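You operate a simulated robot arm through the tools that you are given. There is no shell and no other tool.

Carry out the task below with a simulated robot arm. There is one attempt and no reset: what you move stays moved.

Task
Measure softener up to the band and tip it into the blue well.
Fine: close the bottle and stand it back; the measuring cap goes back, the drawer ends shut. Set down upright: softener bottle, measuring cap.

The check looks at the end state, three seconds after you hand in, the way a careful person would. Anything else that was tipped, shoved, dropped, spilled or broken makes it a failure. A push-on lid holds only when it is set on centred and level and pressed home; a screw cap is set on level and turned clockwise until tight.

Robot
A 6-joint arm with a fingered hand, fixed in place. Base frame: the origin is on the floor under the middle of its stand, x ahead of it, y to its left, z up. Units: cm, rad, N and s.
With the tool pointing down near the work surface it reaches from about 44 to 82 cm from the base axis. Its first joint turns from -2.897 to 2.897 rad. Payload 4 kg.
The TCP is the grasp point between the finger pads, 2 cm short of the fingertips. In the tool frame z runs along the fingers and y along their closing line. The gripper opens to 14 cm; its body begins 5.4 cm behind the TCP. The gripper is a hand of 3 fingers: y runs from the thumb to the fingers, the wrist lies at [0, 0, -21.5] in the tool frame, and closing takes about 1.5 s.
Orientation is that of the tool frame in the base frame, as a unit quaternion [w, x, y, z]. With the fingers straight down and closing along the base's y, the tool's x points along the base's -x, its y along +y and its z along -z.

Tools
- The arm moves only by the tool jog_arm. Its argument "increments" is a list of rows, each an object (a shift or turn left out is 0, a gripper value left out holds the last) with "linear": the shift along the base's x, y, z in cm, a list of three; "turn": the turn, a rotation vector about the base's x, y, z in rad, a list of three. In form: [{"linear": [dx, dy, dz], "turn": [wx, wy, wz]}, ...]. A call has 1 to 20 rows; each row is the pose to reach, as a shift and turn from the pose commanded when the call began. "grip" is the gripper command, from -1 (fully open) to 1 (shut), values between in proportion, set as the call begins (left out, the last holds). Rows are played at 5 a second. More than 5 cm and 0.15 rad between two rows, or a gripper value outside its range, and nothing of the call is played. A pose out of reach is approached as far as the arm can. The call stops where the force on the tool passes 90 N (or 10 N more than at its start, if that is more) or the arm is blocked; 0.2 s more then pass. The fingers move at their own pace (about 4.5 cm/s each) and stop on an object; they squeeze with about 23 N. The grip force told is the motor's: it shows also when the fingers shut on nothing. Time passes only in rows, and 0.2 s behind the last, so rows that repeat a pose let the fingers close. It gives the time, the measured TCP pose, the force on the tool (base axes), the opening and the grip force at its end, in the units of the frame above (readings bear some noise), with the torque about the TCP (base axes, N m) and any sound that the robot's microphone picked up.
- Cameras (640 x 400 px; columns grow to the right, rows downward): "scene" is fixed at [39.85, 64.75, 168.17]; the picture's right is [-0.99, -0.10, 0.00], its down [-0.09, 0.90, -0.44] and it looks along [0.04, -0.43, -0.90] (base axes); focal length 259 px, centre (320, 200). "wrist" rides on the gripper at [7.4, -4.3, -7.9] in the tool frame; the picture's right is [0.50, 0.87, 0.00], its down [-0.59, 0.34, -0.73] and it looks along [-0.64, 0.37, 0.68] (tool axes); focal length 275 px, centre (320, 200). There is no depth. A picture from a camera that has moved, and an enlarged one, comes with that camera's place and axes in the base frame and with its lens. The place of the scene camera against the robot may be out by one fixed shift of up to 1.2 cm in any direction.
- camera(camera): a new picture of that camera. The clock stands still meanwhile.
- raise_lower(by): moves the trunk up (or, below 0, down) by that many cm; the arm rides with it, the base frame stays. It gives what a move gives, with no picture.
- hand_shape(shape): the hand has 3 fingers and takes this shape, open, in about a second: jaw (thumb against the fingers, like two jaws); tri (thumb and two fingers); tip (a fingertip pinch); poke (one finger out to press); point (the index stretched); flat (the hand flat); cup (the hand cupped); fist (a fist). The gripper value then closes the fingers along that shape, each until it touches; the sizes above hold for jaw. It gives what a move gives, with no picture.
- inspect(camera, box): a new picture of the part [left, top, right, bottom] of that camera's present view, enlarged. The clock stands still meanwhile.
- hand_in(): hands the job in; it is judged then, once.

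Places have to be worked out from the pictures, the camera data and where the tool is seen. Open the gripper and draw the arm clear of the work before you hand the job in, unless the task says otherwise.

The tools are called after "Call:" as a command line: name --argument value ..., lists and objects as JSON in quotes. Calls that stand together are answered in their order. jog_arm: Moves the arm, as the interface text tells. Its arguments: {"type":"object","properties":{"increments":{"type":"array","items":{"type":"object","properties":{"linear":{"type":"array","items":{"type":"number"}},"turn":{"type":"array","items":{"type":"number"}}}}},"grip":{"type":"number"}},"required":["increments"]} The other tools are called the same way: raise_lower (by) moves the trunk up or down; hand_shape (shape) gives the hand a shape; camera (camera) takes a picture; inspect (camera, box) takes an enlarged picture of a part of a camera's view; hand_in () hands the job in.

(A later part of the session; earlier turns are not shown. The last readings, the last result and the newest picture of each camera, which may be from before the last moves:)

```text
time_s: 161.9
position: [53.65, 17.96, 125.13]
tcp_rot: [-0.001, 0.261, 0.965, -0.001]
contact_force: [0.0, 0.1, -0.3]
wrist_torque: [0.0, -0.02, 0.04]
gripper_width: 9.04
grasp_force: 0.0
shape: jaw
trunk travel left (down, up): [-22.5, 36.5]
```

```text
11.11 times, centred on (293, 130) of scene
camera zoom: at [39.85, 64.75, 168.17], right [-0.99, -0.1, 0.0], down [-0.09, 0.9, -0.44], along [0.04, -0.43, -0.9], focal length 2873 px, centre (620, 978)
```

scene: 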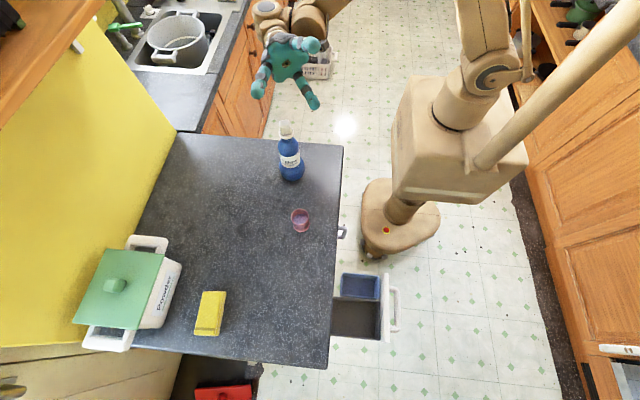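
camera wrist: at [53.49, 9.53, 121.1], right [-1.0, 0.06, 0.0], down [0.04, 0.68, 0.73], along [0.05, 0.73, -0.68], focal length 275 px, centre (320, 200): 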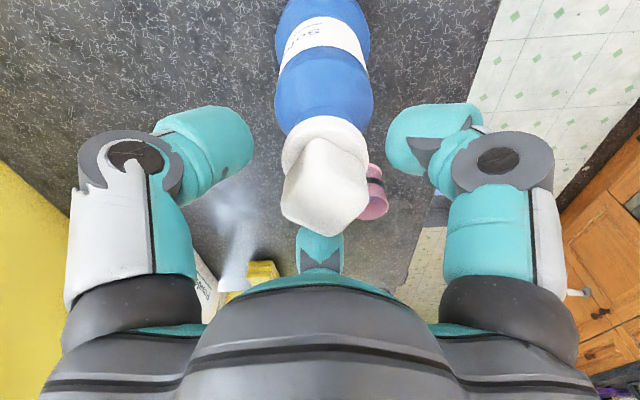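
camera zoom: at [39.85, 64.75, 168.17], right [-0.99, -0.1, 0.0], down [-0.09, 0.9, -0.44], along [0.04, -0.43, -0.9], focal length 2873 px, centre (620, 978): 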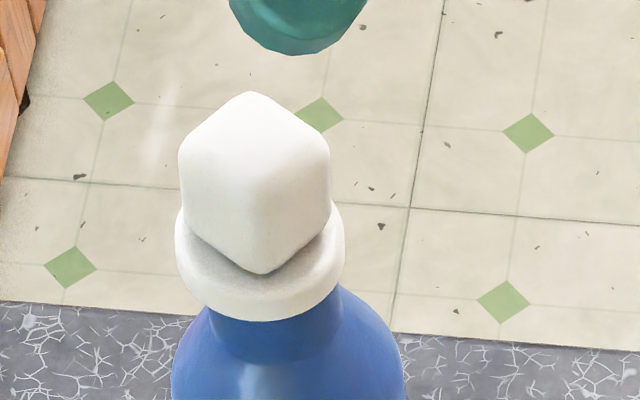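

The cap has settled. I zoom in on flange and neck in the scene view to check its centring in x.

Call:
inspect --camera "scene" --box '[278, 126, 306, 146]'

```text
16.00 times, centred on (292, 136) of scene
camera zoom: at [39.85, 64.75, 168.17], right [-0.99, -0.1, 0.0], down [-0.09, 0.9, -0.44], along [0.04, -0.43, -0.9], focal length 4137 px, centre (768, 1224)
```

zoom: 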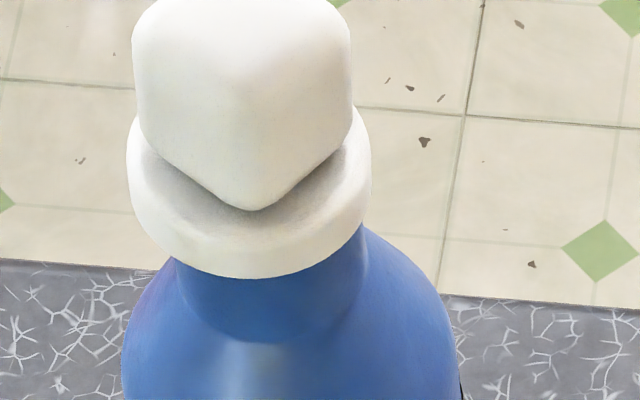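

The cap is now level and centred to within about half a millimetre in both directions. I close the fist and press straight down on the knob, adding compensation so that the fingertips don't drag it sideways.

Call:
jog_arm --increments '[{"linear": [-0.1, 0.2, 0]}, {"linear": [-0.18, 0.45, 0]}, {"linear": [-0.18, 0.45, 0]}, {"linear": [-0.18, 0.45, 0]}, {"linear": [-0.18, 0.45, 0]}, {"linear": [-0.18, 0.45, 0]}, {"linear": [-0.18, 0.45, -2]}, {"linear": [-0.18, 0.45, -4.5]}, {"linear": [-0.18, 0.45, -7]}, {"linear": [-0.18, 0.45, -8.2]}]' --grip 1

Call:
inspect --camera "wrist" --box '[260, 60, 380, 170]'

```text
time_s: 164.1
position: [53.53, 18.61, 116.74]
tcp_rot: [-0.001, 0.261, 0.965, -0.001]
contact_force: [-0.6, 0.1, -0.6]
wrist_torque: [0.05, -0.01, -0.01]
gripper_width: 0.0
grasp_force: 23.3
shape: jaw
trunk travel left (down, up): [-22.5, 36.5]
```

```text
3.64 times, centred on (320, 115) of wrist
camera zoom: at [45.01, 18.6, 124.56], right [0.01, 1.0, 0.0], down [0.68, 0.0, 0.73], along [0.73, 0.0, -0.68], focal length 1001 px, centre (320, 509)
```

zoom: 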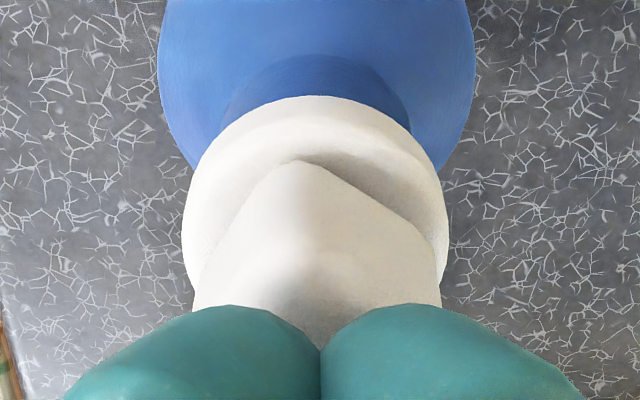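

Centred within a millimetre over the knob. Now I press in stages with compensation.

Call:
jog_arm --increments '[{"linear": [0, -0.05, -0.1]}, {"linear": [0, -0.05, -0.2]}, {"linear": [0, -0.05, -0.3]}]'

Call:
jog_arm --increments '[{"linear": [0.05, 0.02, -0.08]}, {"linear": [0.05, 0.02, -0.08]}]'

Call:
jog_arm --increments '[{"linear": [0.06, 0.02, -0.1]}, {"linear": [0.06, 0.02, -0.1]}]'

Call:
inspect --camera "wrist" --box '[260, 60, 380, 170]'

```text
time_s: 164.9
position: [53.63, 18.48, 116.63]
tcp_rot: [-0.001, 0.261, 0.965, -0.001]
contact_force: [-0.6, -1.1, 1.2]
wrist_torque: [0.04, 0.01, -0.02]
gripper_width: 0.0
grasp_force: 22.8
shape: jaw
trunk travel left (down, up): [-22.5, 36.5]
```

```text
time_s: 165.5
position: [53.61, 18.54, 116.57]
tcp_rot: [0.0, 0.261, 0.965, -0.001]
contact_force: [0.1, -1.1, 6.4]
wrist_torque: [-0.02, -0.07, -0.01]
gripper_width: 0.0
grasp_force: 22.7
shape: jaw
trunk travel left (down, up): [-22.5, 36.5]
```

```text
time_s: 166.1
position: [53.68, 18.6, 116.63]
tcp_rot: [-0.002, 0.261, 0.965, 0.001]
contact_force: [1.3, 0.5, 19.1]
wrist_torque: [0.02, -0.22, 0.0]
gripper_width: 0.02
grasp_force: 23.0
shape: jaw
trunk travel left (down, up): [-22.5, 36.5]
```

```text
3.64 times, centred on (320, 115) of wrist
camera zoom: at [45.13, 18.64, 124.31], right [0.01, 1.0, 0.0], down [0.68, 0.0, 0.73], along [0.73, 0.0, -0.68], focal length 1001 px, centre (320, 509)
```

zoom: 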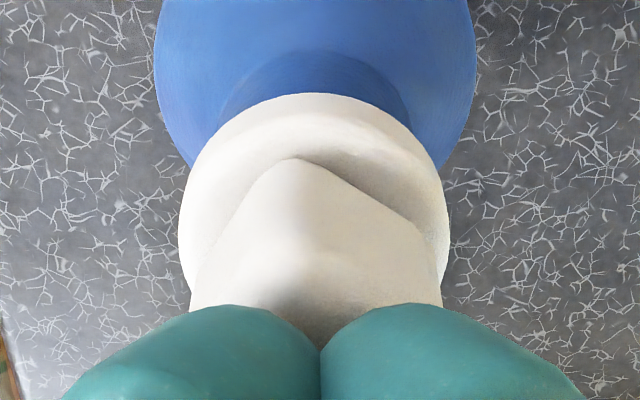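

19 N, laterally steady. Two more steps, with less x compensation.

Call:
jog_arm --increments '[{"linear": [0.02, 0.01, -0.1]}, {"linear": [0.02, 0.01, -0.1]}]'

Call:
jog_arm --increments '[{"linear": [0.06, 0.02, -0.1]}, {"linear": [0.06, 0.02, -0.1]}, {"linear": [0.06, 0.02, -0.1]}]'

Call:
inspect --camera "wrist" --box '[260, 60, 380, 170]'

Call:
inspect --camera "scene" --box '[278, 126, 306, 146]'

```text
time_s: 166.7
position: [53.51, 18.59, 116.46]
tcp_rot: [0.0, 0.261, 0.965, 0.0]
contact_force: [4.4, 2.1, 37.4]
wrist_torque: [0.14, -0.46, 0.02]
gripper_width: 0.0
grasp_force: 23.0
shape: jaw
trunk travel left (down, up): [-22.5, 36.5]
```

```text
time_s: 167.5
position: [53.44, 18.49, 116.48]
tcp_rot: [0.0, 0.262, 0.965, 0.001]
contact_force: [7.6, 3.4, 61.9]
wrist_torque: [0.38, -0.59, -0.01]
gripper_width: 0.0
grasp_force: 23.0
shape: jaw
trunk travel left (down, up): [-22.5, 36.5]
```

```text
3.64 times, centred on (320, 115) of wrist
camera zoom: at [44.98, 18.55, 124.23], right [0.01, 1.0, 0.0], down [0.68, 0.0, 0.74], along [0.73, 0.0, -0.68], focal length 1001 px, centre (320, 509)
```

zoom: 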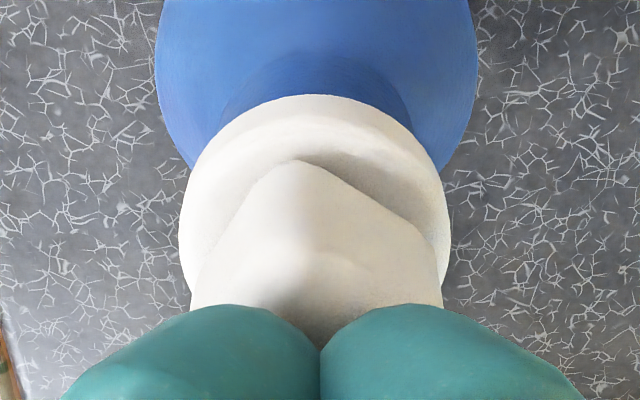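

```text
16.00 times, centred on (292, 136) of scene
camera zoom: at [39.85, 64.75, 168.17], right [-0.99, -0.1, 0.0], down [-0.09, 0.9, -0.44], along [0.04, -0.43, -0.9], focal length 4137 px, centre (768, 1224)
```

zoom: 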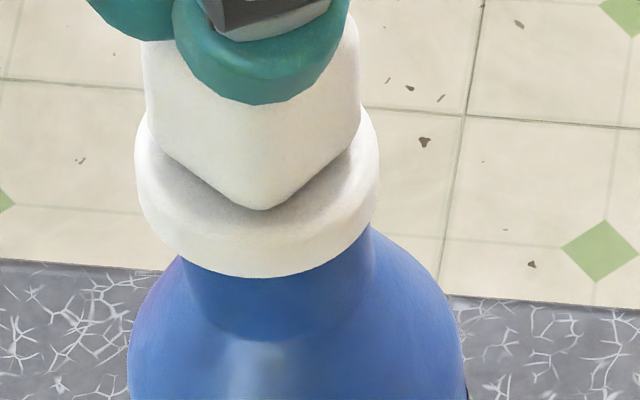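

The cap was pressed with 62 N, level, centred and flush this time. I do one more minimal hold test: grip the knob and lift 1–2 mm.

Call:
jog_arm --increments '[{"linear": [-0.1, -0.05, 0.4]}, {"linear": [-0.15, -0.1, 3]}, {"linear": [-0.15, -0.1, 6.5]}]'

Call:
jog_arm --increments '[{"linear": [0, 0, 0]}, {"linear": [0, 0, 0]}, {"linear": [0, 0, 0]}, {"linear": [0, 0, 0]}, {"linear": [0, 0, -3]}, {"linear": [0, 0, -6]}, {"linear": [0, 0, -8]}, {"linear": [0, 0, -9.3]}, {"linear": [0, 0, -9.3]}]' --grip -0.2

Call:
camera --camera "wrist"

```text
time_s: 168.3
position: [53.49, 18.54, 122.65]
tcp_rot: [-0.002, 0.261, 0.965, -0.001]
contact_force: [-0.5, 1.2, -1.1]
wrist_torque: [0.04, 0.0, -0.01]
gripper_width: 0.02
grasp_force: 23.0
shape: jaw
trunk travel left (down, up): [-22.5, 36.5]
```

```text
time_s: 170.3
position: [53.52, 18.55, 113.46]
tcp_rot: [-0.001, 0.261, 0.965, -0.001]
contact_force: [-0.5, 0.0, 0.2]
wrist_torque: [-0.02, -0.02, -0.02]
gripper_width: 8.36
grasp_force: 0.1
shape: jaw
trunk travel left (down, up): [-22.5, 36.5]
```

```text
taken
camera wrist: at [45.01, 18.59, 121.22], right [0.01, 1.0, 0.0], down [0.68, 0.0, 0.73], along [0.73, 0.0, -0.68], focal length 275 px, centre (320, 200)
```

wrist: 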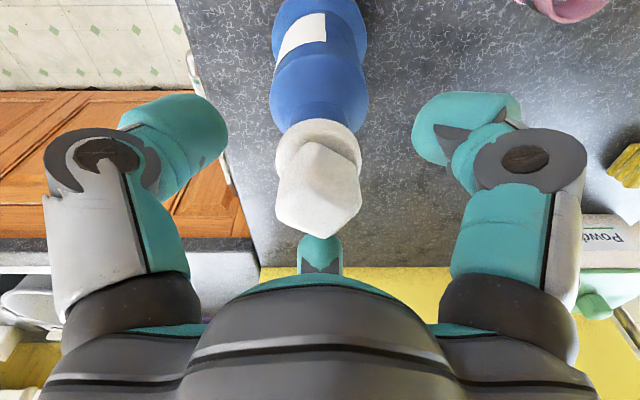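

Fingers are around the knob. I close and lift by 1.5 mm.

Call:
jog_arm --increments '[{"linear": [0, 0, 0]}, {"linear": [0, 0, 0]}, {"linear": [0, 0, 0]}, {"linear": [0, 0, 0]}, {"linear": [0, 0, 0]}, {"linear": [0, 0, 0]}]' --grip 1

Call:
jog_arm --increments '[{"linear": [0, 0, 0.07]}, {"linear": [0, 0, 0.15]}, {"linear": [0, 0, 0.15]}]'

Call:
inspect --camera "wrist" --box '[270, 80, 370, 170]'

```text
time_s: 171.7
position: [53.51, 18.57, 113.41]
tcp_rot: [0.0, 0.261, 0.965, 0.0]
contact_force: [0.4, -0.9, -0.8]
wrist_torque: [0.0, -0.04, 0.01]
gripper_width: 2.92
grasp_force: 23.0
shape: jaw
trunk travel left (down, up): [-22.5, 36.5]
```

```text
time_s: 172.5
position: [53.4, 18.51, 113.62]
tcp_rot: [-0.001, 0.261, 0.965, -0.001]
contact_force: [-0.1, -0.1, -0.4]
wrist_torque: [-0.02, -0.03, 0.01]
gripper_width: 2.93
grasp_force: 22.7
shape: jaw
trunk travel left (down, up): [-22.5, 36.5]
```

```text
4.44 times, centred on (320, 125) of wrist
camera zoom: at [45.04, 18.6, 121.42], right [0.01, 1.0, 0.0], down [0.68, 0.0, 0.73], along [0.73, 0.0, -0.68], focal length 1224 px, centre (320, 533)
```

zoom: 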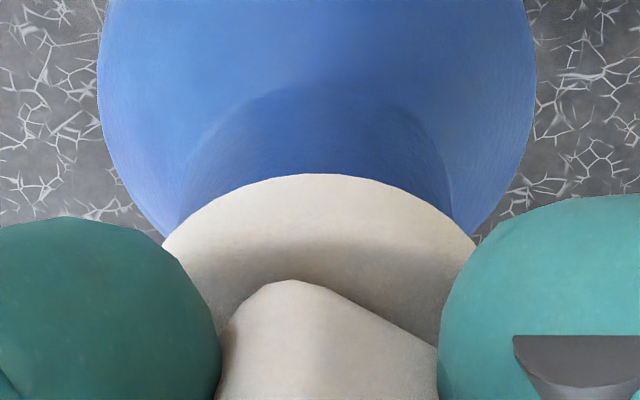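

Not held. But earlier, turning clockwise in the raised position pulled the hand down, and counter-clockwise at the seat pushed it up: that is thread behaviour, and pushing the cap straight down bypassed the thread. So from this raised position (about 2 mm) I turn clockwise without lowering, watching the pull.

Call:
jog_arm --increments '[{"turn": [0, 0, -0.1]}, {"turn": [0, 0, -0.2]}, {"turn": [0, 0, -0.3]}, {"turn": [0, 0, -0.4]}, {"turn": [0, 0, -0.5]}]'

Call:
jog_arm --increments '[{"turn": [0, 0, -0.1]}, {"turn": [0, 0, -0.2]}, {"turn": [0, 0, -0.3]}, {"turn": [0, 0, -0.4]}, {"turn": [0, 0, -0.5]}]'

Call:
inspect --camera "wrist" --box '[270, 80, 370, 170]'

Call:
inspect --camera "scene" --box '[260, 100, 320, 190]'

```text
time_s: 173.7
position: [53.45, 18.44, 113.51]
tcp_rot: [-0.002, 0.493, 0.87, 0.0]
contact_force: [0.1, 0.8, -0.4]
wrist_torque: [0.0, 0.0, 0.0]
gripper_width: 2.9
grasp_force: 23.3
shape: jaw
trunk travel left (down, up): [-22.5, 36.5]
```

```text
time_s: 174.9
position: [53.46, 18.46, 113.5]
tcp_rot: [-0.001, 0.693, 0.721, 0.0]
contact_force: [0.2, -0.4, -0.6]
wrist_torque: [0.01, 0.0, 0.05]
gripper_width: 2.91
grasp_force: 22.6
shape: jaw
trunk travel left (down, up): [-22.5, 36.5]
```

```text
4.44 times, centred on (320, 125) of wrist
camera zoom: at [49.04, 25.77, 121.35], right [0.85, 0.53, 0.0], down [0.36, -0.57, 0.73], along [0.39, -0.62, -0.68], focal length 1224 px, centre (320, 533)
```

zoom: 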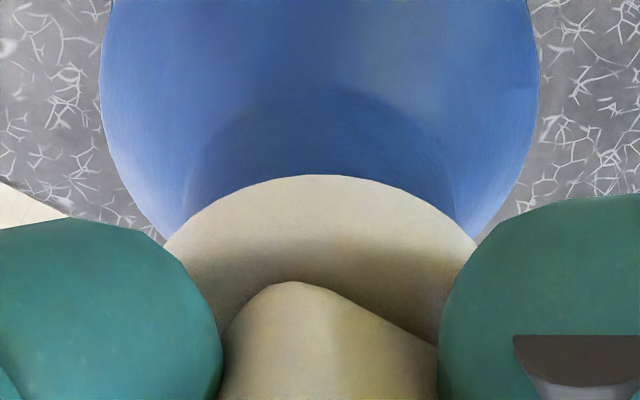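

```text
4.44 times, centred on (290, 145) of scene
camera zoom: at [39.85, 64.75, 168.17], right [-0.99, -0.1, 0.0], down [-0.09, 0.9, -0.44], along [0.04, -0.43, -0.9], focal length 1149 px, centre (453, 444)
```

zoom: 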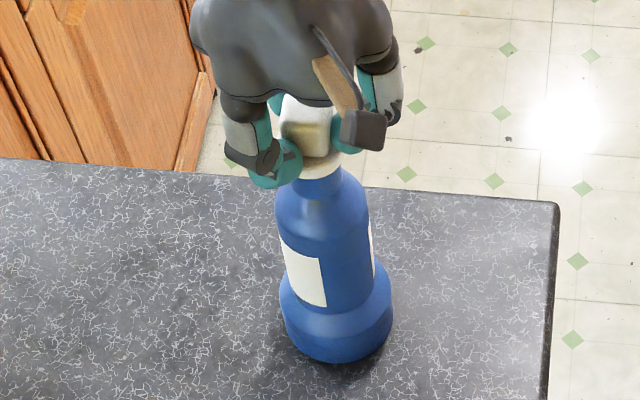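

At this height it turns freely relative to the bottle with no pull. I continue the stroke to its end.

Call:
jog_arm --increments '[{"turn": [0, 0, -0.13]}, {"turn": [0, 0, -0.26]}, {"turn": [0, 0, -0.39]}, {"turn": [0, 0, -0.52]}, {"turn": [0, 0, -0.65]}, {"turn": [0, 0, -0.78]}, {"turn": [0, 0, -0.9]}]'

Call:
inspect --camera "wrist" --box '[270, 80, 370, 170]'

```text
time_s: 176.5
position: [53.62, 18.61, 113.5]
tcp_rot: [0.0, 0.938, 0.348, 0.0]
contact_force: [0.0, 0.0, -1.0]
wrist_torque: [-0.03, 0.0, 0.0]
gripper_width: 2.91
grasp_force: 23.0
shape: jaw
trunk travel left (down, up): [-22.5, 36.5]
```

```text
4.44 times, centred on (320, 125) of wrist
camera zoom: at [56.42, 26.73, 121.37], right [0.94, -0.33, 0.0], down [-0.22, -0.64, 0.73], along [-0.24, -0.69, -0.68], focal length 1224 px, centre (320, 533)
```

zoom: 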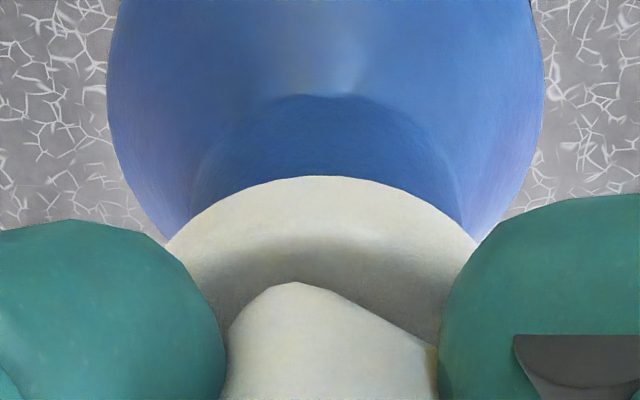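

Force −1.0 N after almost 110° of free turning. I raise by 1.5 mm to see if the thread has caught.

Call:
jog_arm --increments '[{"linear": [0, 0, 0.08]}, {"linear": [0, 0, 0.15]}, {"linear": [0, 0, 0.15]}]'

Call:
inspect --camera "wrist" --box '[270, 80, 370, 170]'

```text
time_s: 177.3
position: [53.41, 18.58, 113.79]
tcp_rot: [-0.001, 0.937, 0.348, 0.0]
contact_force: [-0.1, 0.3, -0.6]
wrist_torque: [0.02, -0.04, 0.0]
gripper_width: 2.94
grasp_force: 23.3
shape: jaw
trunk travel left (down, up): [-22.5, 36.5]
```

```text
4.44 times, centred on (320, 125) of wrist
camera zoom: at [56.33, 26.67, 121.52], right [0.94, -0.33, 0.0], down [-0.22, -0.64, 0.73], along [-0.24, -0.69, -0.68], focal length 1224 px, centre (320, 533)
```

zoom: 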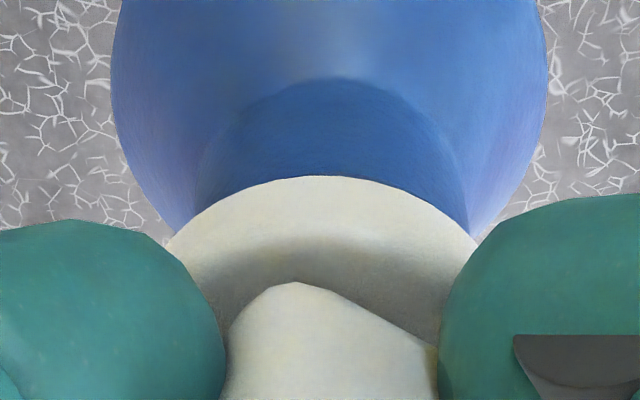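

Still free. One more consideration: relative turning may only count with the cap practically seated. I set it down, release, wind the hand back, and will then turn clockwise with the cap only barely unloaded so the bottle stays still.

Call:
jog_arm --increments '[{"linear": [0, 0, -0.15]}, {"linear": [0, 0, -0.28]}, {"linear": [0, 0, -0.28]}]'

Call:
jog_arm --increments '[{"linear": [0, 0, 0]}, {"linear": [0, 0, 0]}, {"linear": [0, 0, 0]}, {"turn": [0, 0, 0.14]}, {"turn": [0, 0, 0.28]}, {"turn": [0, 0, 0.42]}, {"turn": [0, 0, 0.56]}, {"turn": [0, 0, 0.7]}, {"turn": [0, 0, 0.84]}, {"turn": [0, 0, 0.98]}, {"turn": [0, 0, 1.12]}, {"turn": [0, 0, 1.26]}, {"turn": [0, 0, 1.4]}, {"turn": [0, 0, 1.54]}, {"turn": [0, 0, 1.68]}, {"turn": [0, 0, 1.82]}, {"turn": [0, 0, 1.96]}, {"turn": [0, 0, 2.1]}]' --grip 0.1

Call:
jog_arm --increments '[{"turn": [0, 0, 0.14]}, {"turn": [0, 0, 0.28]}, {"turn": [0, 0, 0.42]}, {"turn": [0, 0, 0.56]}, {"turn": [0, 0, 0.7]}, {"turn": [0, 0, 0.84]}, {"turn": [0, 0, 0.98]}, {"turn": [0, 0, 1.12]}, {"turn": [0, 0, 1.26]}]'

Call:
camera --camera "wrist"

```text
time_s: 178.1
position: [53.34, 18.52, 113.52]
tcp_rot: [-0.001, 0.937, 0.349, 0.001]
contact_force: [2.3, 2.1, 16.4]
wrist_torque: [-0.09, 0.09, -0.03]
gripper_width: 2.98
grasp_force: 23.5
shape: jaw
trunk travel left (down, up): [-22.5, 36.5]
```

```text
time_s: 181.9
position: [53.58, 18.58, 113.45]
tcp_rot: [-0.001, 0.162, 0.987, -0.001]
contact_force: [0.5, 0.7, 0.1]
wrist_torque: [-0.01, 0.02, 0.0]
gripper_width: 6.27
grasp_force: 0.1
shape: jaw
trunk travel left (down, up): [-22.5, 36.5]
```

```text
time_s: 183.9
position: [53.4, 18.65, 113.45]
tcp_rot: [0.0, -0.45, 0.893, -0.002]
contact_force: [1.3, 0.1, -1.7]
wrist_torque: [-0.02, -0.02, 0.03]
gripper_width: 6.29
grasp_force: 0.0
shape: jaw
trunk travel left (down, up): [-22.5, 36.5]
```

```text
taken
camera wrist: at [52.52, 10.15, 121.22], right [-0.99, 0.11, 0.0], down [0.08, 0.68, 0.73], along [0.08, 0.73, -0.68], focal length 275 px, centre (320, 200)
```

wrist: 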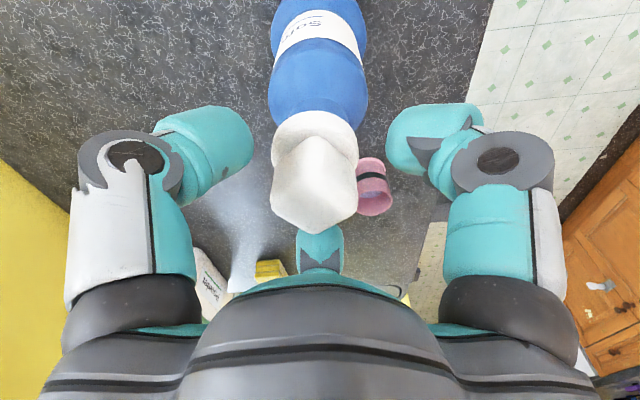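

Wound back to the start of a stroke; the cap is about 2 mm to +x of the hand. I centre on it, grip, and turn clockwise with minimal vertical load.

Call:
jog_arm --increments '[{"linear": [0.2, 0, 0]}, {"linear": [0.2, 0, 0]}]'

Call:
jog_arm --increments '[{"linear": [0, 0, 0]}, {"linear": [0, 0, 0]}, {"linear": [0, 0, 0]}, {"linear": [0, 0, 0]}, {"linear": [0, 0, 0.05]}]' --grip 1

Call:
jog_arm --increments '[{"turn": [0, 0, -0.1]}, {"turn": [0, 0, -0.2]}, {"turn": [0, 0, -0.3]}, {"turn": [0, 0, -0.4]}, {"turn": [0, 0, -0.5]}]'

Call:
inspect --camera "scene" --box '[260, 100, 320, 190]'

Call:
inspect --camera "wrist" --box '[270, 80, 370, 170]'

```text
time_s: 184.5
position: [53.69, 18.7, 113.36]
tcp_rot: [0.0, -0.449, 0.893, -0.001]
contact_force: [-0.3, -0.6, 0.8]
wrist_torque: [0.02, 0.0, 0.01]
gripper_width: 6.28
grasp_force: 0.0
shape: jaw
trunk travel left (down, up): [-22.5, 36.5]
```

```text
time_s: 185.7
position: [53.65, 18.72, 113.51]
tcp_rot: [-0.001, -0.448, 0.894, -0.001]
contact_force: [-0.9, -0.3, -2.0]
wrist_torque: [0.03, 0.03, -0.03]
gripper_width: 3.09
grasp_force: 22.9
shape: jaw
trunk travel left (down, up): [-22.5, 36.5]
```

```text
time_s: 186.9
position: [53.73, 18.46, 113.42]
tcp_rot: [-0.001, -0.213, 0.977, -0.001]
contact_force: [0.0, -0.7, 1.3]
wrist_torque: [0.04, 0.05, 0.07]
gripper_width: 3.08
grasp_force: 22.8
shape: jaw
trunk travel left (down, up): [-22.5, 36.5]
```

```text
4.44 times, centred on (290, 145) of scene
camera zoom: at [39.85, 64.75, 168.17], right [-0.99, -0.1, 0.0], down [-0.09, 0.9, -0.44], along [0.04, -0.43, -0.9], focal length 1149 px, centre (453, 444)
```

zoom: 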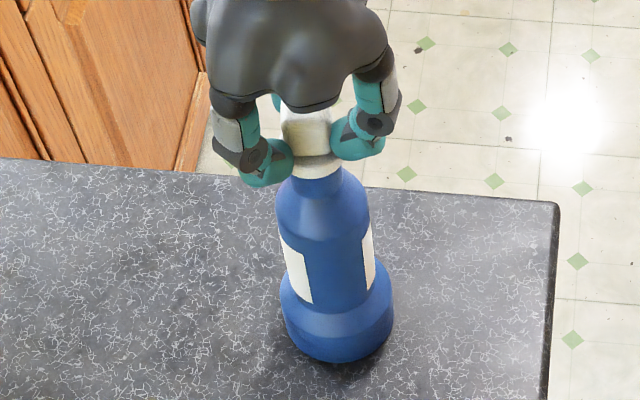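

```text
4.44 times, centred on (320, 125) of wrist
camera zoom: at [48.82, 11.57, 121.25], right [-0.82, 0.58, 0.0], down [0.39, 0.55, 0.73], along [0.42, 0.6, -0.68], focal length 1224 px, centre (320, 533)
```

zoom: 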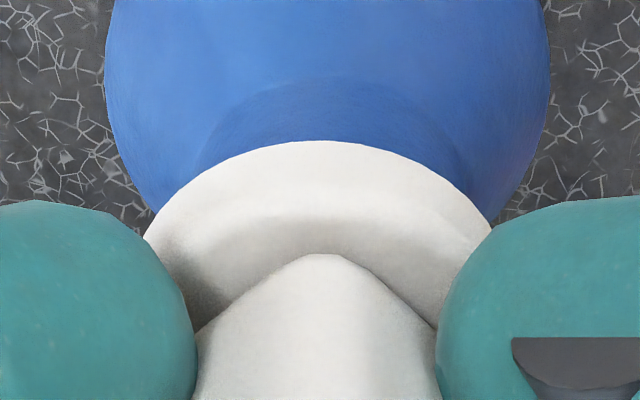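

There was a −2 N pull after raising just half a millimetre, and partial co-rotation now. I check for holding by raising 1 mm.

Call:
jog_arm --increments '[{"linear": [0, 0, 0.05]}, {"linear": [0, 0, 0.1]}, {"linear": [0, 0, 0.1]}]'

Call:
jog_arm --increments '[{"linear": [0, 0, 0.05]}, {"linear": [0, 0, 0.1]}, {"linear": [0, 0, 0.1]}]'

Call:
inspect --camera "wrist" --box '[270, 80, 370, 170]'

```text
time_s: 187.7
position: [53.77, 18.57, 113.62]
tcp_rot: [-0.001, -0.214, 0.977, -0.001]
contact_force: [0.6, 0.3, -0.2]
wrist_torque: [0.05, 0.01, 0.0]
gripper_width: 3.1
grasp_force: 22.8
shape: jaw
trunk travel left (down, up): [-22.5, 36.5]
```

```text
time_s: 188.5
position: [53.75, 18.49, 113.61]
tcp_rot: [-0.001, -0.214, 0.977, -0.001]
contact_force: [0.0, -0.1, -0.5]
wrist_torque: [-0.01, 0.0, 0.0]
gripper_width: 3.06
grasp_force: 23.1
shape: jaw
trunk travel left (down, up): [-22.5, 36.5]
```

```text
4.44 times, centred on (320, 125) of wrist
camera zoom: at [48.83, 11.52, 121.44], right [-0.82, 0.58, 0.0], down [0.39, 0.56, 0.73], along [0.42, 0.6, -0.68], focal length 1224 px, centre (320, 533)
```

zoom: 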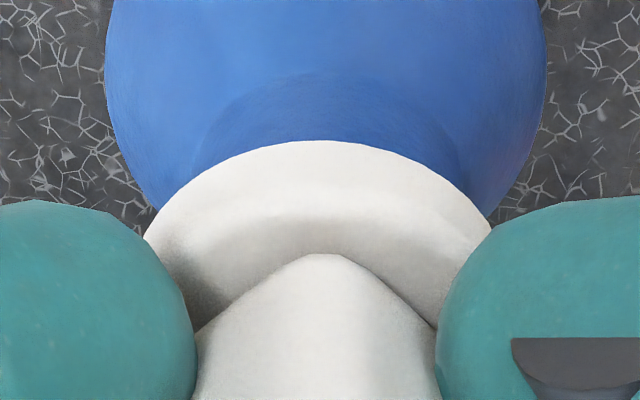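

Free again. The thread may simply need far more turning relative to the bottle than I have given it. I make long clockwise strokes in this barely raised position, where the bottle stays still.

Call:
jog_arm --increments '[{"linear": [0, 0, -0.05], "turn": [0, 0, -0.14]}, {"linear": [0, 0, -0.05], "turn": [0, 0, -0.28]}, {"linear": [0, 0, -0.05], "turn": [0, 0, -0.42]}, {"linear": [0, 0, -0.05], "turn": [0, 0, -0.56]}, {"linear": [0, 0, -0.05], "turn": [0, 0, -0.7]}, {"linear": [0, 0, -0.05], "turn": [0, 0, -0.84]}, {"linear": [0, 0, -0.05], "turn": [0, 0, -0.98]}, {"linear": [0, 0, -0.05], "turn": [0, 0, -1.12]}, {"linear": [0, 0, -0.05], "turn": [0, 0, -1.26]}, {"linear": [0, 0, -0.05], "turn": [0, 0, -1.4]}]'

Call:
jog_arm --increments '[{"turn": [0, 0, -0.14]}, {"turn": [0, 0, -0.28]}, {"turn": [0, 0, -0.42]}, {"turn": [0, 0, -0.56]}, {"turn": [0, 0, -0.7]}, {"turn": [0, 0, -0.84]}, {"turn": [0, 0, -0.98]}, {"turn": [0, 0, -1.12]}, {"turn": [0, 0, -1.26]}, {"turn": [0, 0, -1.4]}]'

Call:
inspect --camera "scene" --box '[260, 100, 320, 190]'

Call:
inspect --camera "wrist" --box '[270, 80, 370, 170]'

```text
time_s: 190.7
position: [53.7, 18.48, 113.47]
tcp_rot: [-0.002, 0.468, 0.884, 0.0]
contact_force: [-0.6, -0.5, -0.5]
wrist_torque: [-0.07, 0.0, -0.01]
gripper_width: 3.08
grasp_force: 23.6
shape: jaw
trunk travel left (down, up): [-22.5, 36.5]
```

```text
time_s: 192.9
position: [53.54, 18.56, 113.66]
tcp_rot: [-0.001, 0.927, 0.376, 0.001]
contact_force: [0.8, -1.4, -0.6]
wrist_torque: [-0.02, 0.05, 0.01]
gripper_width: 3.07
grasp_force: 23.1
shape: jaw
trunk travel left (down, up): [-22.5, 36.5]
```

```text
4.44 times, centred on (290, 145) of scene
camera zoom: at [39.85, 64.75, 168.17], right [-0.99, -0.1, 0.0], down [-0.09, 0.9, -0.44], along [0.04, -0.43, -0.9], focal length 1149 px, centre (453, 444)
```

zoom: 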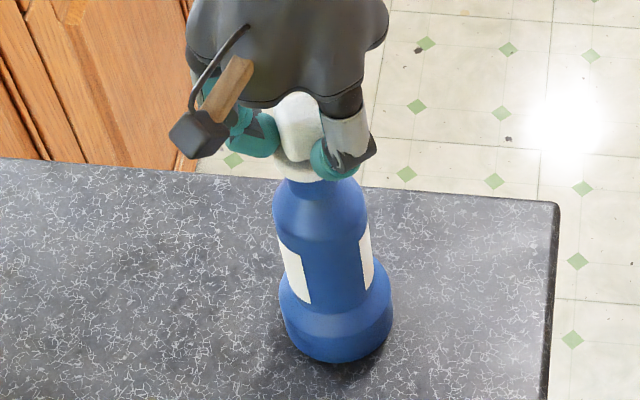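

```text
4.44 times, centred on (320, 125) of wrist
camera zoom: at [56.13, 26.78, 121.44], right [0.96, -0.27, 0.0], down [-0.19, -0.65, 0.73], along [-0.2, -0.71, -0.68], focal length 1224 px, centre (320, 533)
```

zoom: 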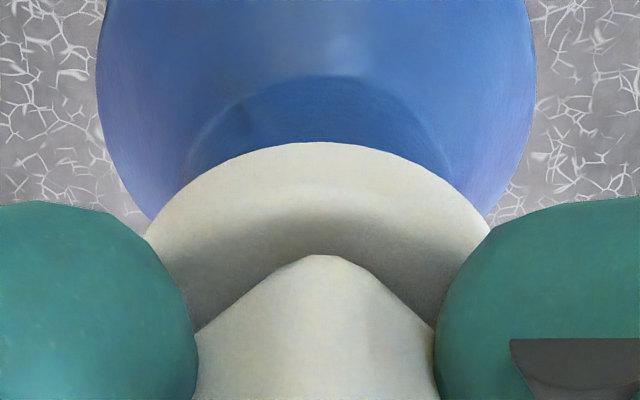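

Nearly 160° of relative turning with no effect, so it isn't a thread. The consistent picture is a press fit: it rests about 1.3 mm high when just set on, goes flush under a firm push, and my gripping and prying of the knob pulled it loose each time. So I set it down, let go, re-check centring, press it flush from above and then leave it alone.

Call:
jog_arm --increments '[{"linear": [0, 0, -0.1]}, {"linear": [0, 0, -0.2]}, {"linear": [0, 0, -0.2]}]'

Call:
jog_arm --increments '[{"linear": [0, 0, 0]}, {"linear": [0, 0, 0]}, {"linear": [0, 0, 0]}, {"linear": [0, 0, 0]}, {"linear": [0, 0, 3]}, {"linear": [0, 0, 7]}, {"linear": [0, 0, 11]}]' --grip -0.2

Call:
jog_arm --increments '[{"turn": [0, 0, 0.14]}, {"turn": [0, 0, 0.28]}, {"turn": [0, 0, 0.42]}, {"turn": [0, 0, 0.56]}, {"turn": [0, 0, 0.7]}, {"turn": [0, 0, 0.84]}, {"turn": [0, 0, 0.98]}, {"turn": [0, 0, 1.12]}, {"turn": [0, 0, 1.26]}, {"turn": [0, 0, 1.4]}, {"turn": [0, 0, 1.54]}, {"turn": [0, 0, 1.68]}, {"turn": [0, 0, 1.82]}]' --grip 1

Call:
inspect --camera "wrist" --box '[250, 0, 390, 120]'

Call:
inspect --camera "scene" --box '[278, 122, 306, 146]'

```text
time_s: 193.7
position: [53.76, 18.56, 113.38]
tcp_rot: [-0.001, 0.926, 0.377, 0.0]
contact_force: [-0.5, -1.1, -0.6]
wrist_torque: [-0.02, 0.03, -0.04]
gripper_width: 3.08
grasp_force: 22.9
shape: jaw
trunk travel left (down, up): [-22.5, 36.5]
```

```text
time_s: 195.3
position: [53.69, 18.58, 124.23]
tcp_rot: [-0.001, 0.926, 0.377, 0.0]
contact_force: [0.2, 0.5, 1.1]
wrist_torque: [0.0, -0.01, 0.02]
gripper_width: 8.37
grasp_force: 0.1
shape: jaw
trunk travel left (down, up): [-22.5, 36.5]
```

```text
time_s: 198.1
position: [53.78, 18.63, 124.37]
tcp_rot: [-0.001, 0.27, 0.963, -0.001]
contact_force: [-0.5, -0.3, 0.9]
wrist_torque: [-0.03, -0.02, -0.01]
gripper_width: 0.0
grasp_force: 22.9
shape: jaw
trunk travel left (down, up): [-22.5, 36.5]
```

```text
3.33 times, centred on (320, 60) of wrist
camera zoom: at [45.3, 18.77, 132.25], right [0.02, 1.0, 0.0], down [0.68, -0.02, 0.73], along [0.73, -0.02, -0.68], focal length 918 px, centre (320, 667)
```

zoom: 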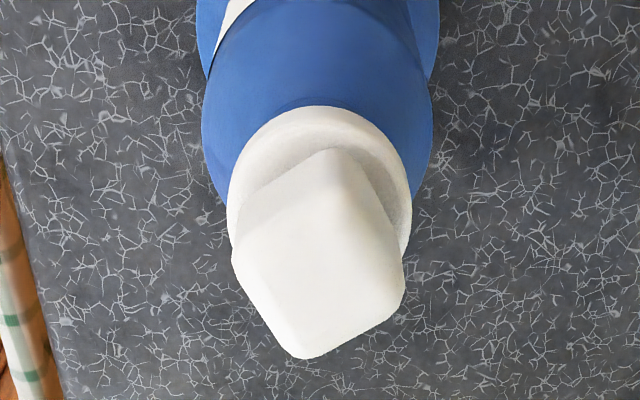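

```text
16.00 times, centred on (292, 134) of scene
camera zoom: at [39.85, 64.75, 168.17], right [-0.99, -0.1, 0.0], down [-0.09, 0.9, -0.44], along [0.04, -0.43, -0.9], focal length 4137 px, centre (768, 1256)
```

zoom: 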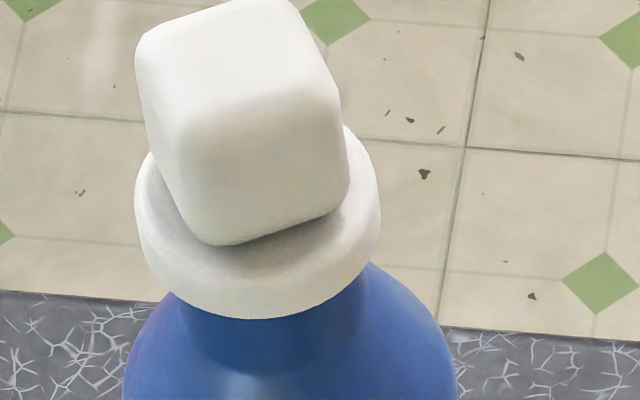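

The cap now sits about 1.5 mm toward −x (y is fine). I grip it once more, raise it slightly, shift it +x, and verify in the scene view before letting go.

Call:
jog_arm --increments '[{"linear": [-0.15, -0.05, 0]}, {"linear": [-0.15, -0.05, 0]}, {"linear": [-0.15, -0.05, 0]}, {"linear": [-0.15, -0.05, -3]}, {"linear": [-0.15, -0.05, -6]}, {"linear": [-0.15, -0.05, -9]}, {"linear": [-0.15, -0.05, -10.9]}]' --grip -0.2

Call:
jog_arm --increments '[{"linear": [0, 0, 0]}, {"linear": [0, 0, 0]}, {"linear": [0, 0, 0]}, {"linear": [0, 0, 0]}, {"linear": [0, 0, 0]}, {"linear": [0, 0, 0.15]}, {"linear": [0, 0, 0.3]}, {"linear": [0, 0, 0.3]}]' --grip 1

Call:
inspect --camera "wrist" --box '[270, 80, 370, 170]'

Call:
inspect --camera "scene" --box '[278, 122, 306, 146]'

```text
time_s: 199.7
position: [53.54, 18.3, 113.34]
tcp_rot: [-0.001, 0.272, 0.962, -0.001]
contact_force: [-0.7, 0.3, 0.1]
wrist_torque: [-0.01, 0.0, 0.01]
gripper_width: 8.38
grasp_force: 0.0
shape: jaw
trunk travel left (down, up): [-22.5, 36.5]
```

```text
time_s: 201.5
position: [53.5, 18.38, 113.74]
tcp_rot: [-0.002, 0.271, 0.963, 0.0]
contact_force: [0.0, -1.0, -0.7]
wrist_torque: [-0.01, 0.05, 0.01]
gripper_width: 3.0
grasp_force: 23.0
shape: jaw
trunk travel left (down, up): [-22.5, 36.5]
```

```text
4.44 times, centred on (320, 125) of wrist
camera zoom: at [45.08, 18.61, 121.59], right [0.03, 1.0, 0.0], down [0.68, -0.02, 0.73], along [0.73, -0.02, -0.68], focal length 1224 px, centre (320, 533)
```

zoom: 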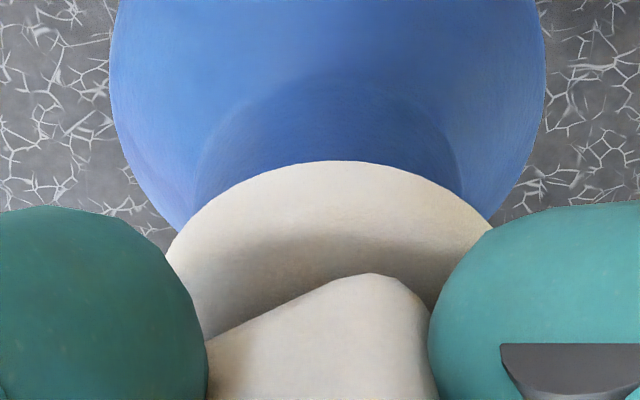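

```text
16.00 times, centred on (292, 134) of scene
camera zoom: at [39.85, 64.75, 168.17], right [-0.99, -0.1, 0.0], down [-0.09, 0.9, -0.44], along [0.04, -0.43, -0.9], focal length 4137 px, centre (768, 1256)
```

zoom: 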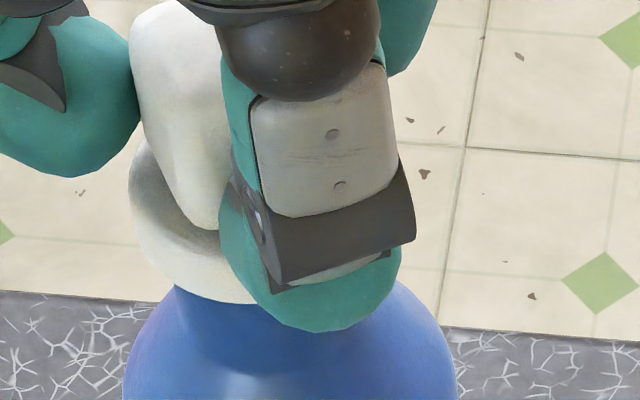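

In hand the cap needs about +0.07 in x and −0.05 in y. I apply that, lower to light contact and release.

Call:
jog_arm --increments '[{"linear": [0.07, -0.05, 0]}, {"linear": [0.07, -0.05, -0.15]}, {"linear": [0.07, -0.05, -0.3]}, {"linear": [0.07, -0.05, -0.3]}]'

Call:
jog_arm --increments '[{"linear": [0, 0, 0]}, {"linear": [0, 0, 0]}, {"linear": [0, 0, 0]}, {"linear": [0, 0, 0]}, {"linear": [0, 0, 3]}, {"linear": [0, 0, 7]}, {"linear": [0, 0, 11]}]' --grip -0.2

Call:
inspect --camera "scene" --box '[278, 122, 306, 146]'

Call:
inspect --camera "wrist" --box '[250, 0, 390, 120]'

```text
time_s: 202.5
position: [53.6, 18.4, 113.5]
tcp_rot: [-0.001, 0.271, 0.962, -0.001]
contact_force: [0.6, 0.2, 0.9]
wrist_torque: [0.01, 0.02, -0.03]
gripper_width: 3.01
grasp_force: 22.9
shape: jaw
trunk travel left (down, up): [-22.5, 36.5]
```

```text
time_s: 204.1
position: [53.58, 18.36, 124.42]
tcp_rot: [-0.001, 0.27, 0.963, 0.0]
contact_force: [0.6, -0.4, 0.3]
wrist_torque: [-0.03, -0.02, -0.01]
gripper_width: 8.37
grasp_force: 0.1
shape: jaw
trunk travel left (down, up): [-22.5, 36.5]
```

```text
16.00 times, centred on (292, 134) of scene
camera zoom: at [39.85, 64.75, 168.17], right [-0.99, -0.1, 0.0], down [-0.09, 0.9, -0.44], along [0.04, -0.43, -0.9], focal length 4137 px, centre (768, 1256)
```

zoom: 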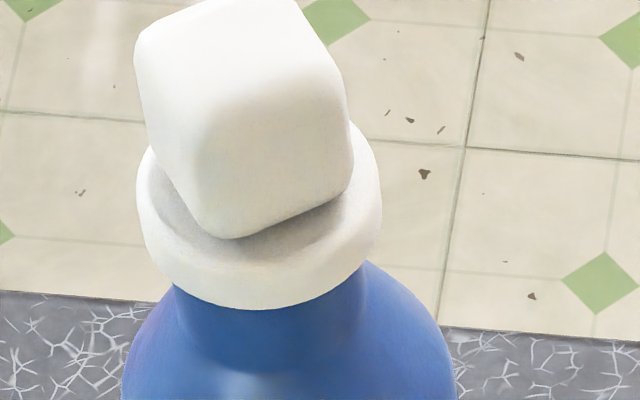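

```text
3.33 times, centred on (320, 60) of wrist
camera zoom: at [45.12, 18.59, 132.31], right [0.03, 1.0, 0.0], down [0.68, -0.02, 0.73], along [0.73, -0.02, -0.68], focal length 918 px, centre (320, 667)
```

zoom: 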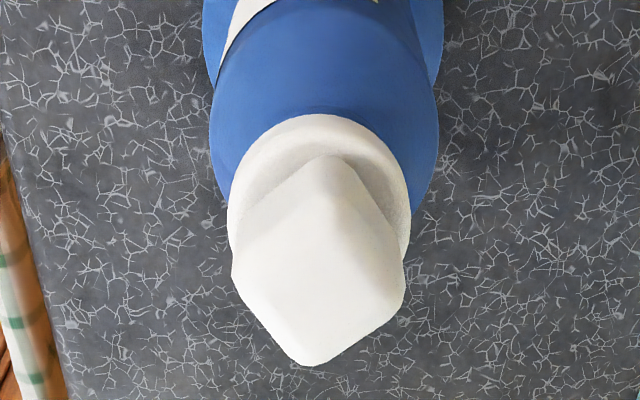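

This time the cap was left cocked on the rim, about 2 mm off toward −x and −y. I regrip it, lift it clear, and re-align properly before inserting.

Call:
jog_arm --increments '[{"linear": [-0.15, 0, -3]}, {"linear": [-0.2, 0, -6]}, {"linear": [-0.2, 0, -9]}, {"linear": [-0.2, 0, -10.6]}, {"linear": [-0.2, 0, -10.6]}]'

Call:
jog_arm --increments '[{"linear": [0, 0, 0]}, {"linear": [0, 0, 0]}, {"linear": [0, 0, 0]}, {"linear": [0, 0, 0]}, {"linear": [0, 0, 0]}, {"linear": [0, 0, 0.5]}, {"linear": [0, 0, 1.0]}, {"linear": [0, 0, 1.5]}, {"linear": [0, 0, 1.5]}]' --grip 1

Call:
inspect --camera "wrist" --box '[260, 60, 380, 170]'

Call:
inspect --camera "scene" --box '[275, 112, 307, 146]'

```text
time_s: 205.3
position: [53.44, 18.37, 113.93]
tcp_rot: [-0.001, 0.27, 0.963, -0.001]
contact_force: [0.0, -0.3, -0.1]
wrist_torque: [0.0, -0.01, -0.03]
gripper_width: 8.33
grasp_force: 0.0
shape: jaw
trunk travel left (down, up): [-22.5, 36.5]
```

```text
time_s: 207.3
position: [53.42, 18.33, 115.53]
tcp_rot: [-0.001, 0.27, 0.963, -0.001]
contact_force: [-0.2, -0.4, -0.6]
wrist_torque: [0.02, -0.01, -0.01]
gripper_width: 2.91
grasp_force: 23.4
shape: jaw
trunk travel left (down, up): [-22.5, 36.5]
```

```text
3.64 times, centred on (320, 115) of wrist
camera zoom: at [44.97, 18.67, 123.35], right [0.03, 1.0, 0.0], down [0.68, -0.02, 0.73], along [0.73, -0.02, -0.68], focal length 1001 px, centre (320, 509)
```

zoom: 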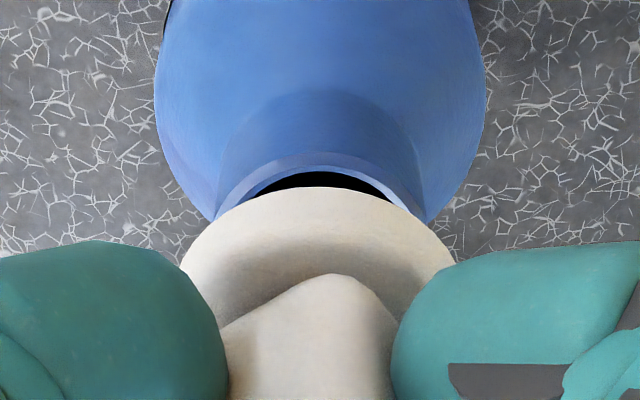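

```text
11.76 times, centred on (291, 129) of scene
camera zoom: at [39.85, 64.75, 168.17], right [-0.99, -0.1, 0.0], down [-0.09, 0.9, -0.44], along [0.04, -0.43, -0.9], focal length 3042 px, centre (661, 1035)
```

zoom: 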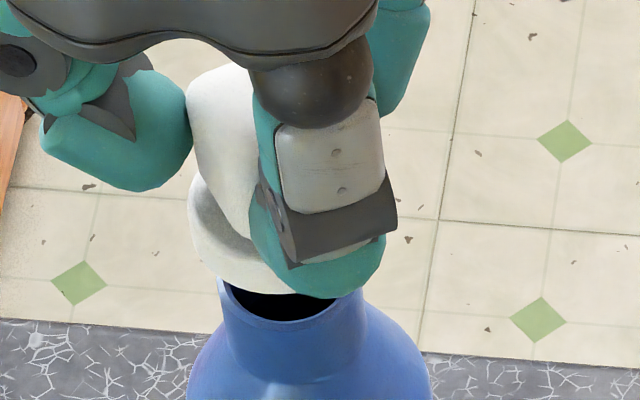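

Held clear above the mouth, the cap is aligned in y and about 0.9 mm short in x. I shift +0.09 and lower in small steps.

Call:
jog_arm --increments '[{"linear": [0.09, 0.02, 0]}, {"linear": [0.09, 0.02, -0.4]}, {"linear": [0.09, 0.02, -0.8]}, {"linear": [0.09, 0.02, -1.1]}, {"linear": [0.09, 0.02, -1.1]}]'

Call:
jog_arm --increments '[{"linear": [0, 0, -0.15]}, {"linear": [0, 0, -0.3]}, {"linear": [0, 0, -0.3]}]'

Call:
inspect --camera "wrist" --box '[260, 60, 380, 170]'

Call:
inspect --camera "scene" --box '[275, 112, 307, 146]'

```text
time_s: 208.5
position: [53.44, 18.47, 114.15]
tcp_rot: [-0.001, 0.271, 0.963, -0.001]
contact_force: [-0.7, -0.5, 0.0]
wrist_torque: [0.01, -0.03, 0.01]
gripper_width: 2.93
grasp_force: 22.2
shape: jaw
trunk travel left (down, up): [-22.5, 36.5]
```

```text
time_s: 209.3
position: [53.43, 18.41, 113.89]
tcp_rot: [0.0, 0.272, 0.962, -0.001]
contact_force: [0.2, 0.1, 2.8]
wrist_torque: [0.0, 0.0, -0.01]
gripper_width: 2.88
grasp_force: 23.0
shape: jaw
trunk travel left (down, up): [-22.5, 36.5]
```

```text
3.64 times, centred on (320, 115) of wrist
camera zoom: at [45.0, 18.63, 121.77], right [0.03, 1.0, 0.0], down [0.68, -0.02, 0.73], along [0.73, -0.02, -0.68], focal length 1001 px, centre (320, 509)
```

zoom: 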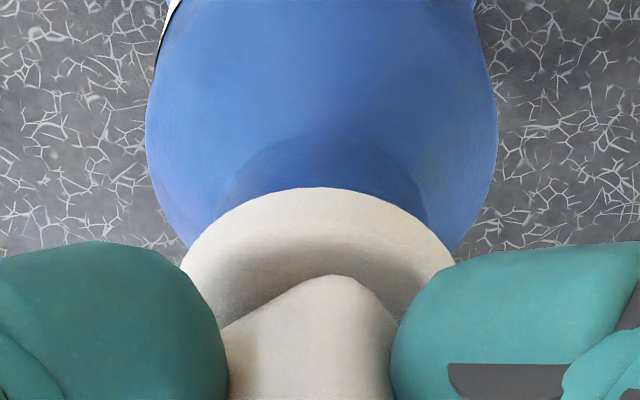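

```text
11.76 times, centred on (291, 129) of scene
camera zoom: at [39.85, 64.75, 168.17], right [-0.99, -0.1, 0.0], down [-0.09, 0.9, -0.44], along [0.04, -0.43, -0.9], focal length 3042 px, centre (661, 1035)
```

zoom: 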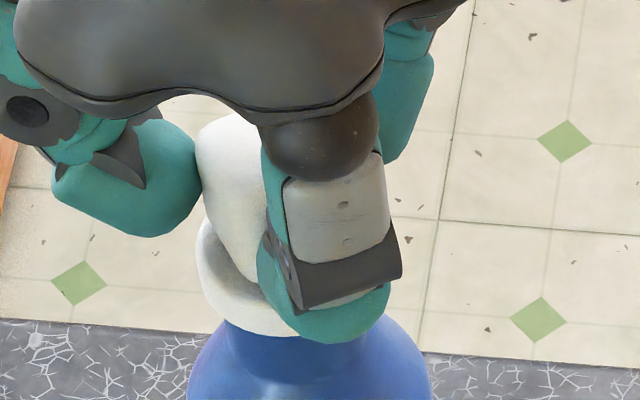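

Contact again at the cocked height; the x shift wasn't fully realised (only 0.3 mm). I lift slightly, shift another +0.12 in x, and lower again.

Call:
jog_arm --increments '[{"linear": [0.06, 0, 0.2]}, {"linear": [0.12, 0, 0.2]}, {"linear": [0.12, 0, 0.05]}, {"linear": [0.12, 0, -0.1]}, {"linear": [0.12, 0, -0.1]}]'

Call:
inspect --camera "wrist" --box '[260, 60, 380, 170]'

```text
time_s: 210.5
position: [53.56, 18.37, 113.93]
tcp_rot: [-0.001, 0.271, 0.962, 0.0]
contact_force: [0.0, -0.5, 9.2]
wrist_torque: [-0.03, -0.03, -0.02]
gripper_width: 2.95
grasp_force: 22.9
shape: jaw
trunk travel left (down, up): [-22.5, 36.5]
```

```text
3.64 times, centred on (320, 115) of wrist
camera zoom: at [45.17, 18.68, 121.7], right [0.03, 1.0, 0.0], down [0.68, -0.02, 0.73], along [0.73, -0.02, -0.68], focal length 1001 px, centre (320, 509)
```

zoom: 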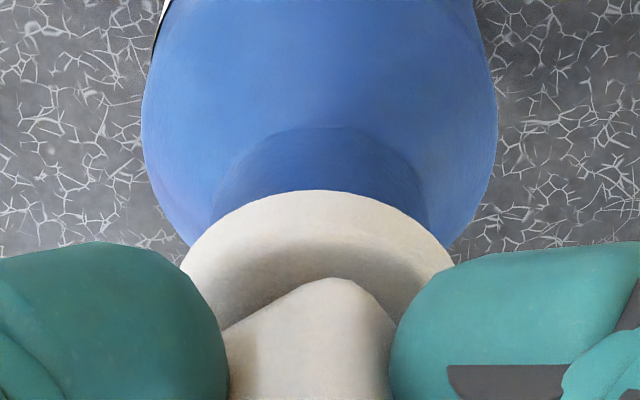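

Force 9 N with almost no torque: an even contact all round. I check the seat in the scene view.

Call:
inspect --camera "scene" --box '[278, 122, 306, 150]'

```text
14.29 times, centred on (292, 136) of scene
camera zoom: at [39.85, 64.75, 168.17], right [-0.99, -0.1, 0.0], down [-0.09, 0.9, -0.44], along [0.04, -0.43, -0.9], focal length 3694 px, centre (720, 1114)
```

zoom: 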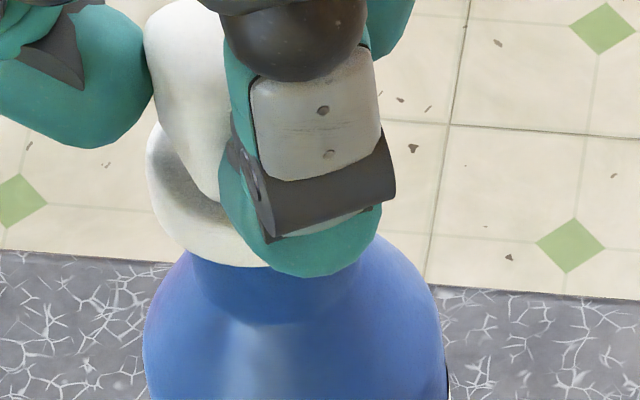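

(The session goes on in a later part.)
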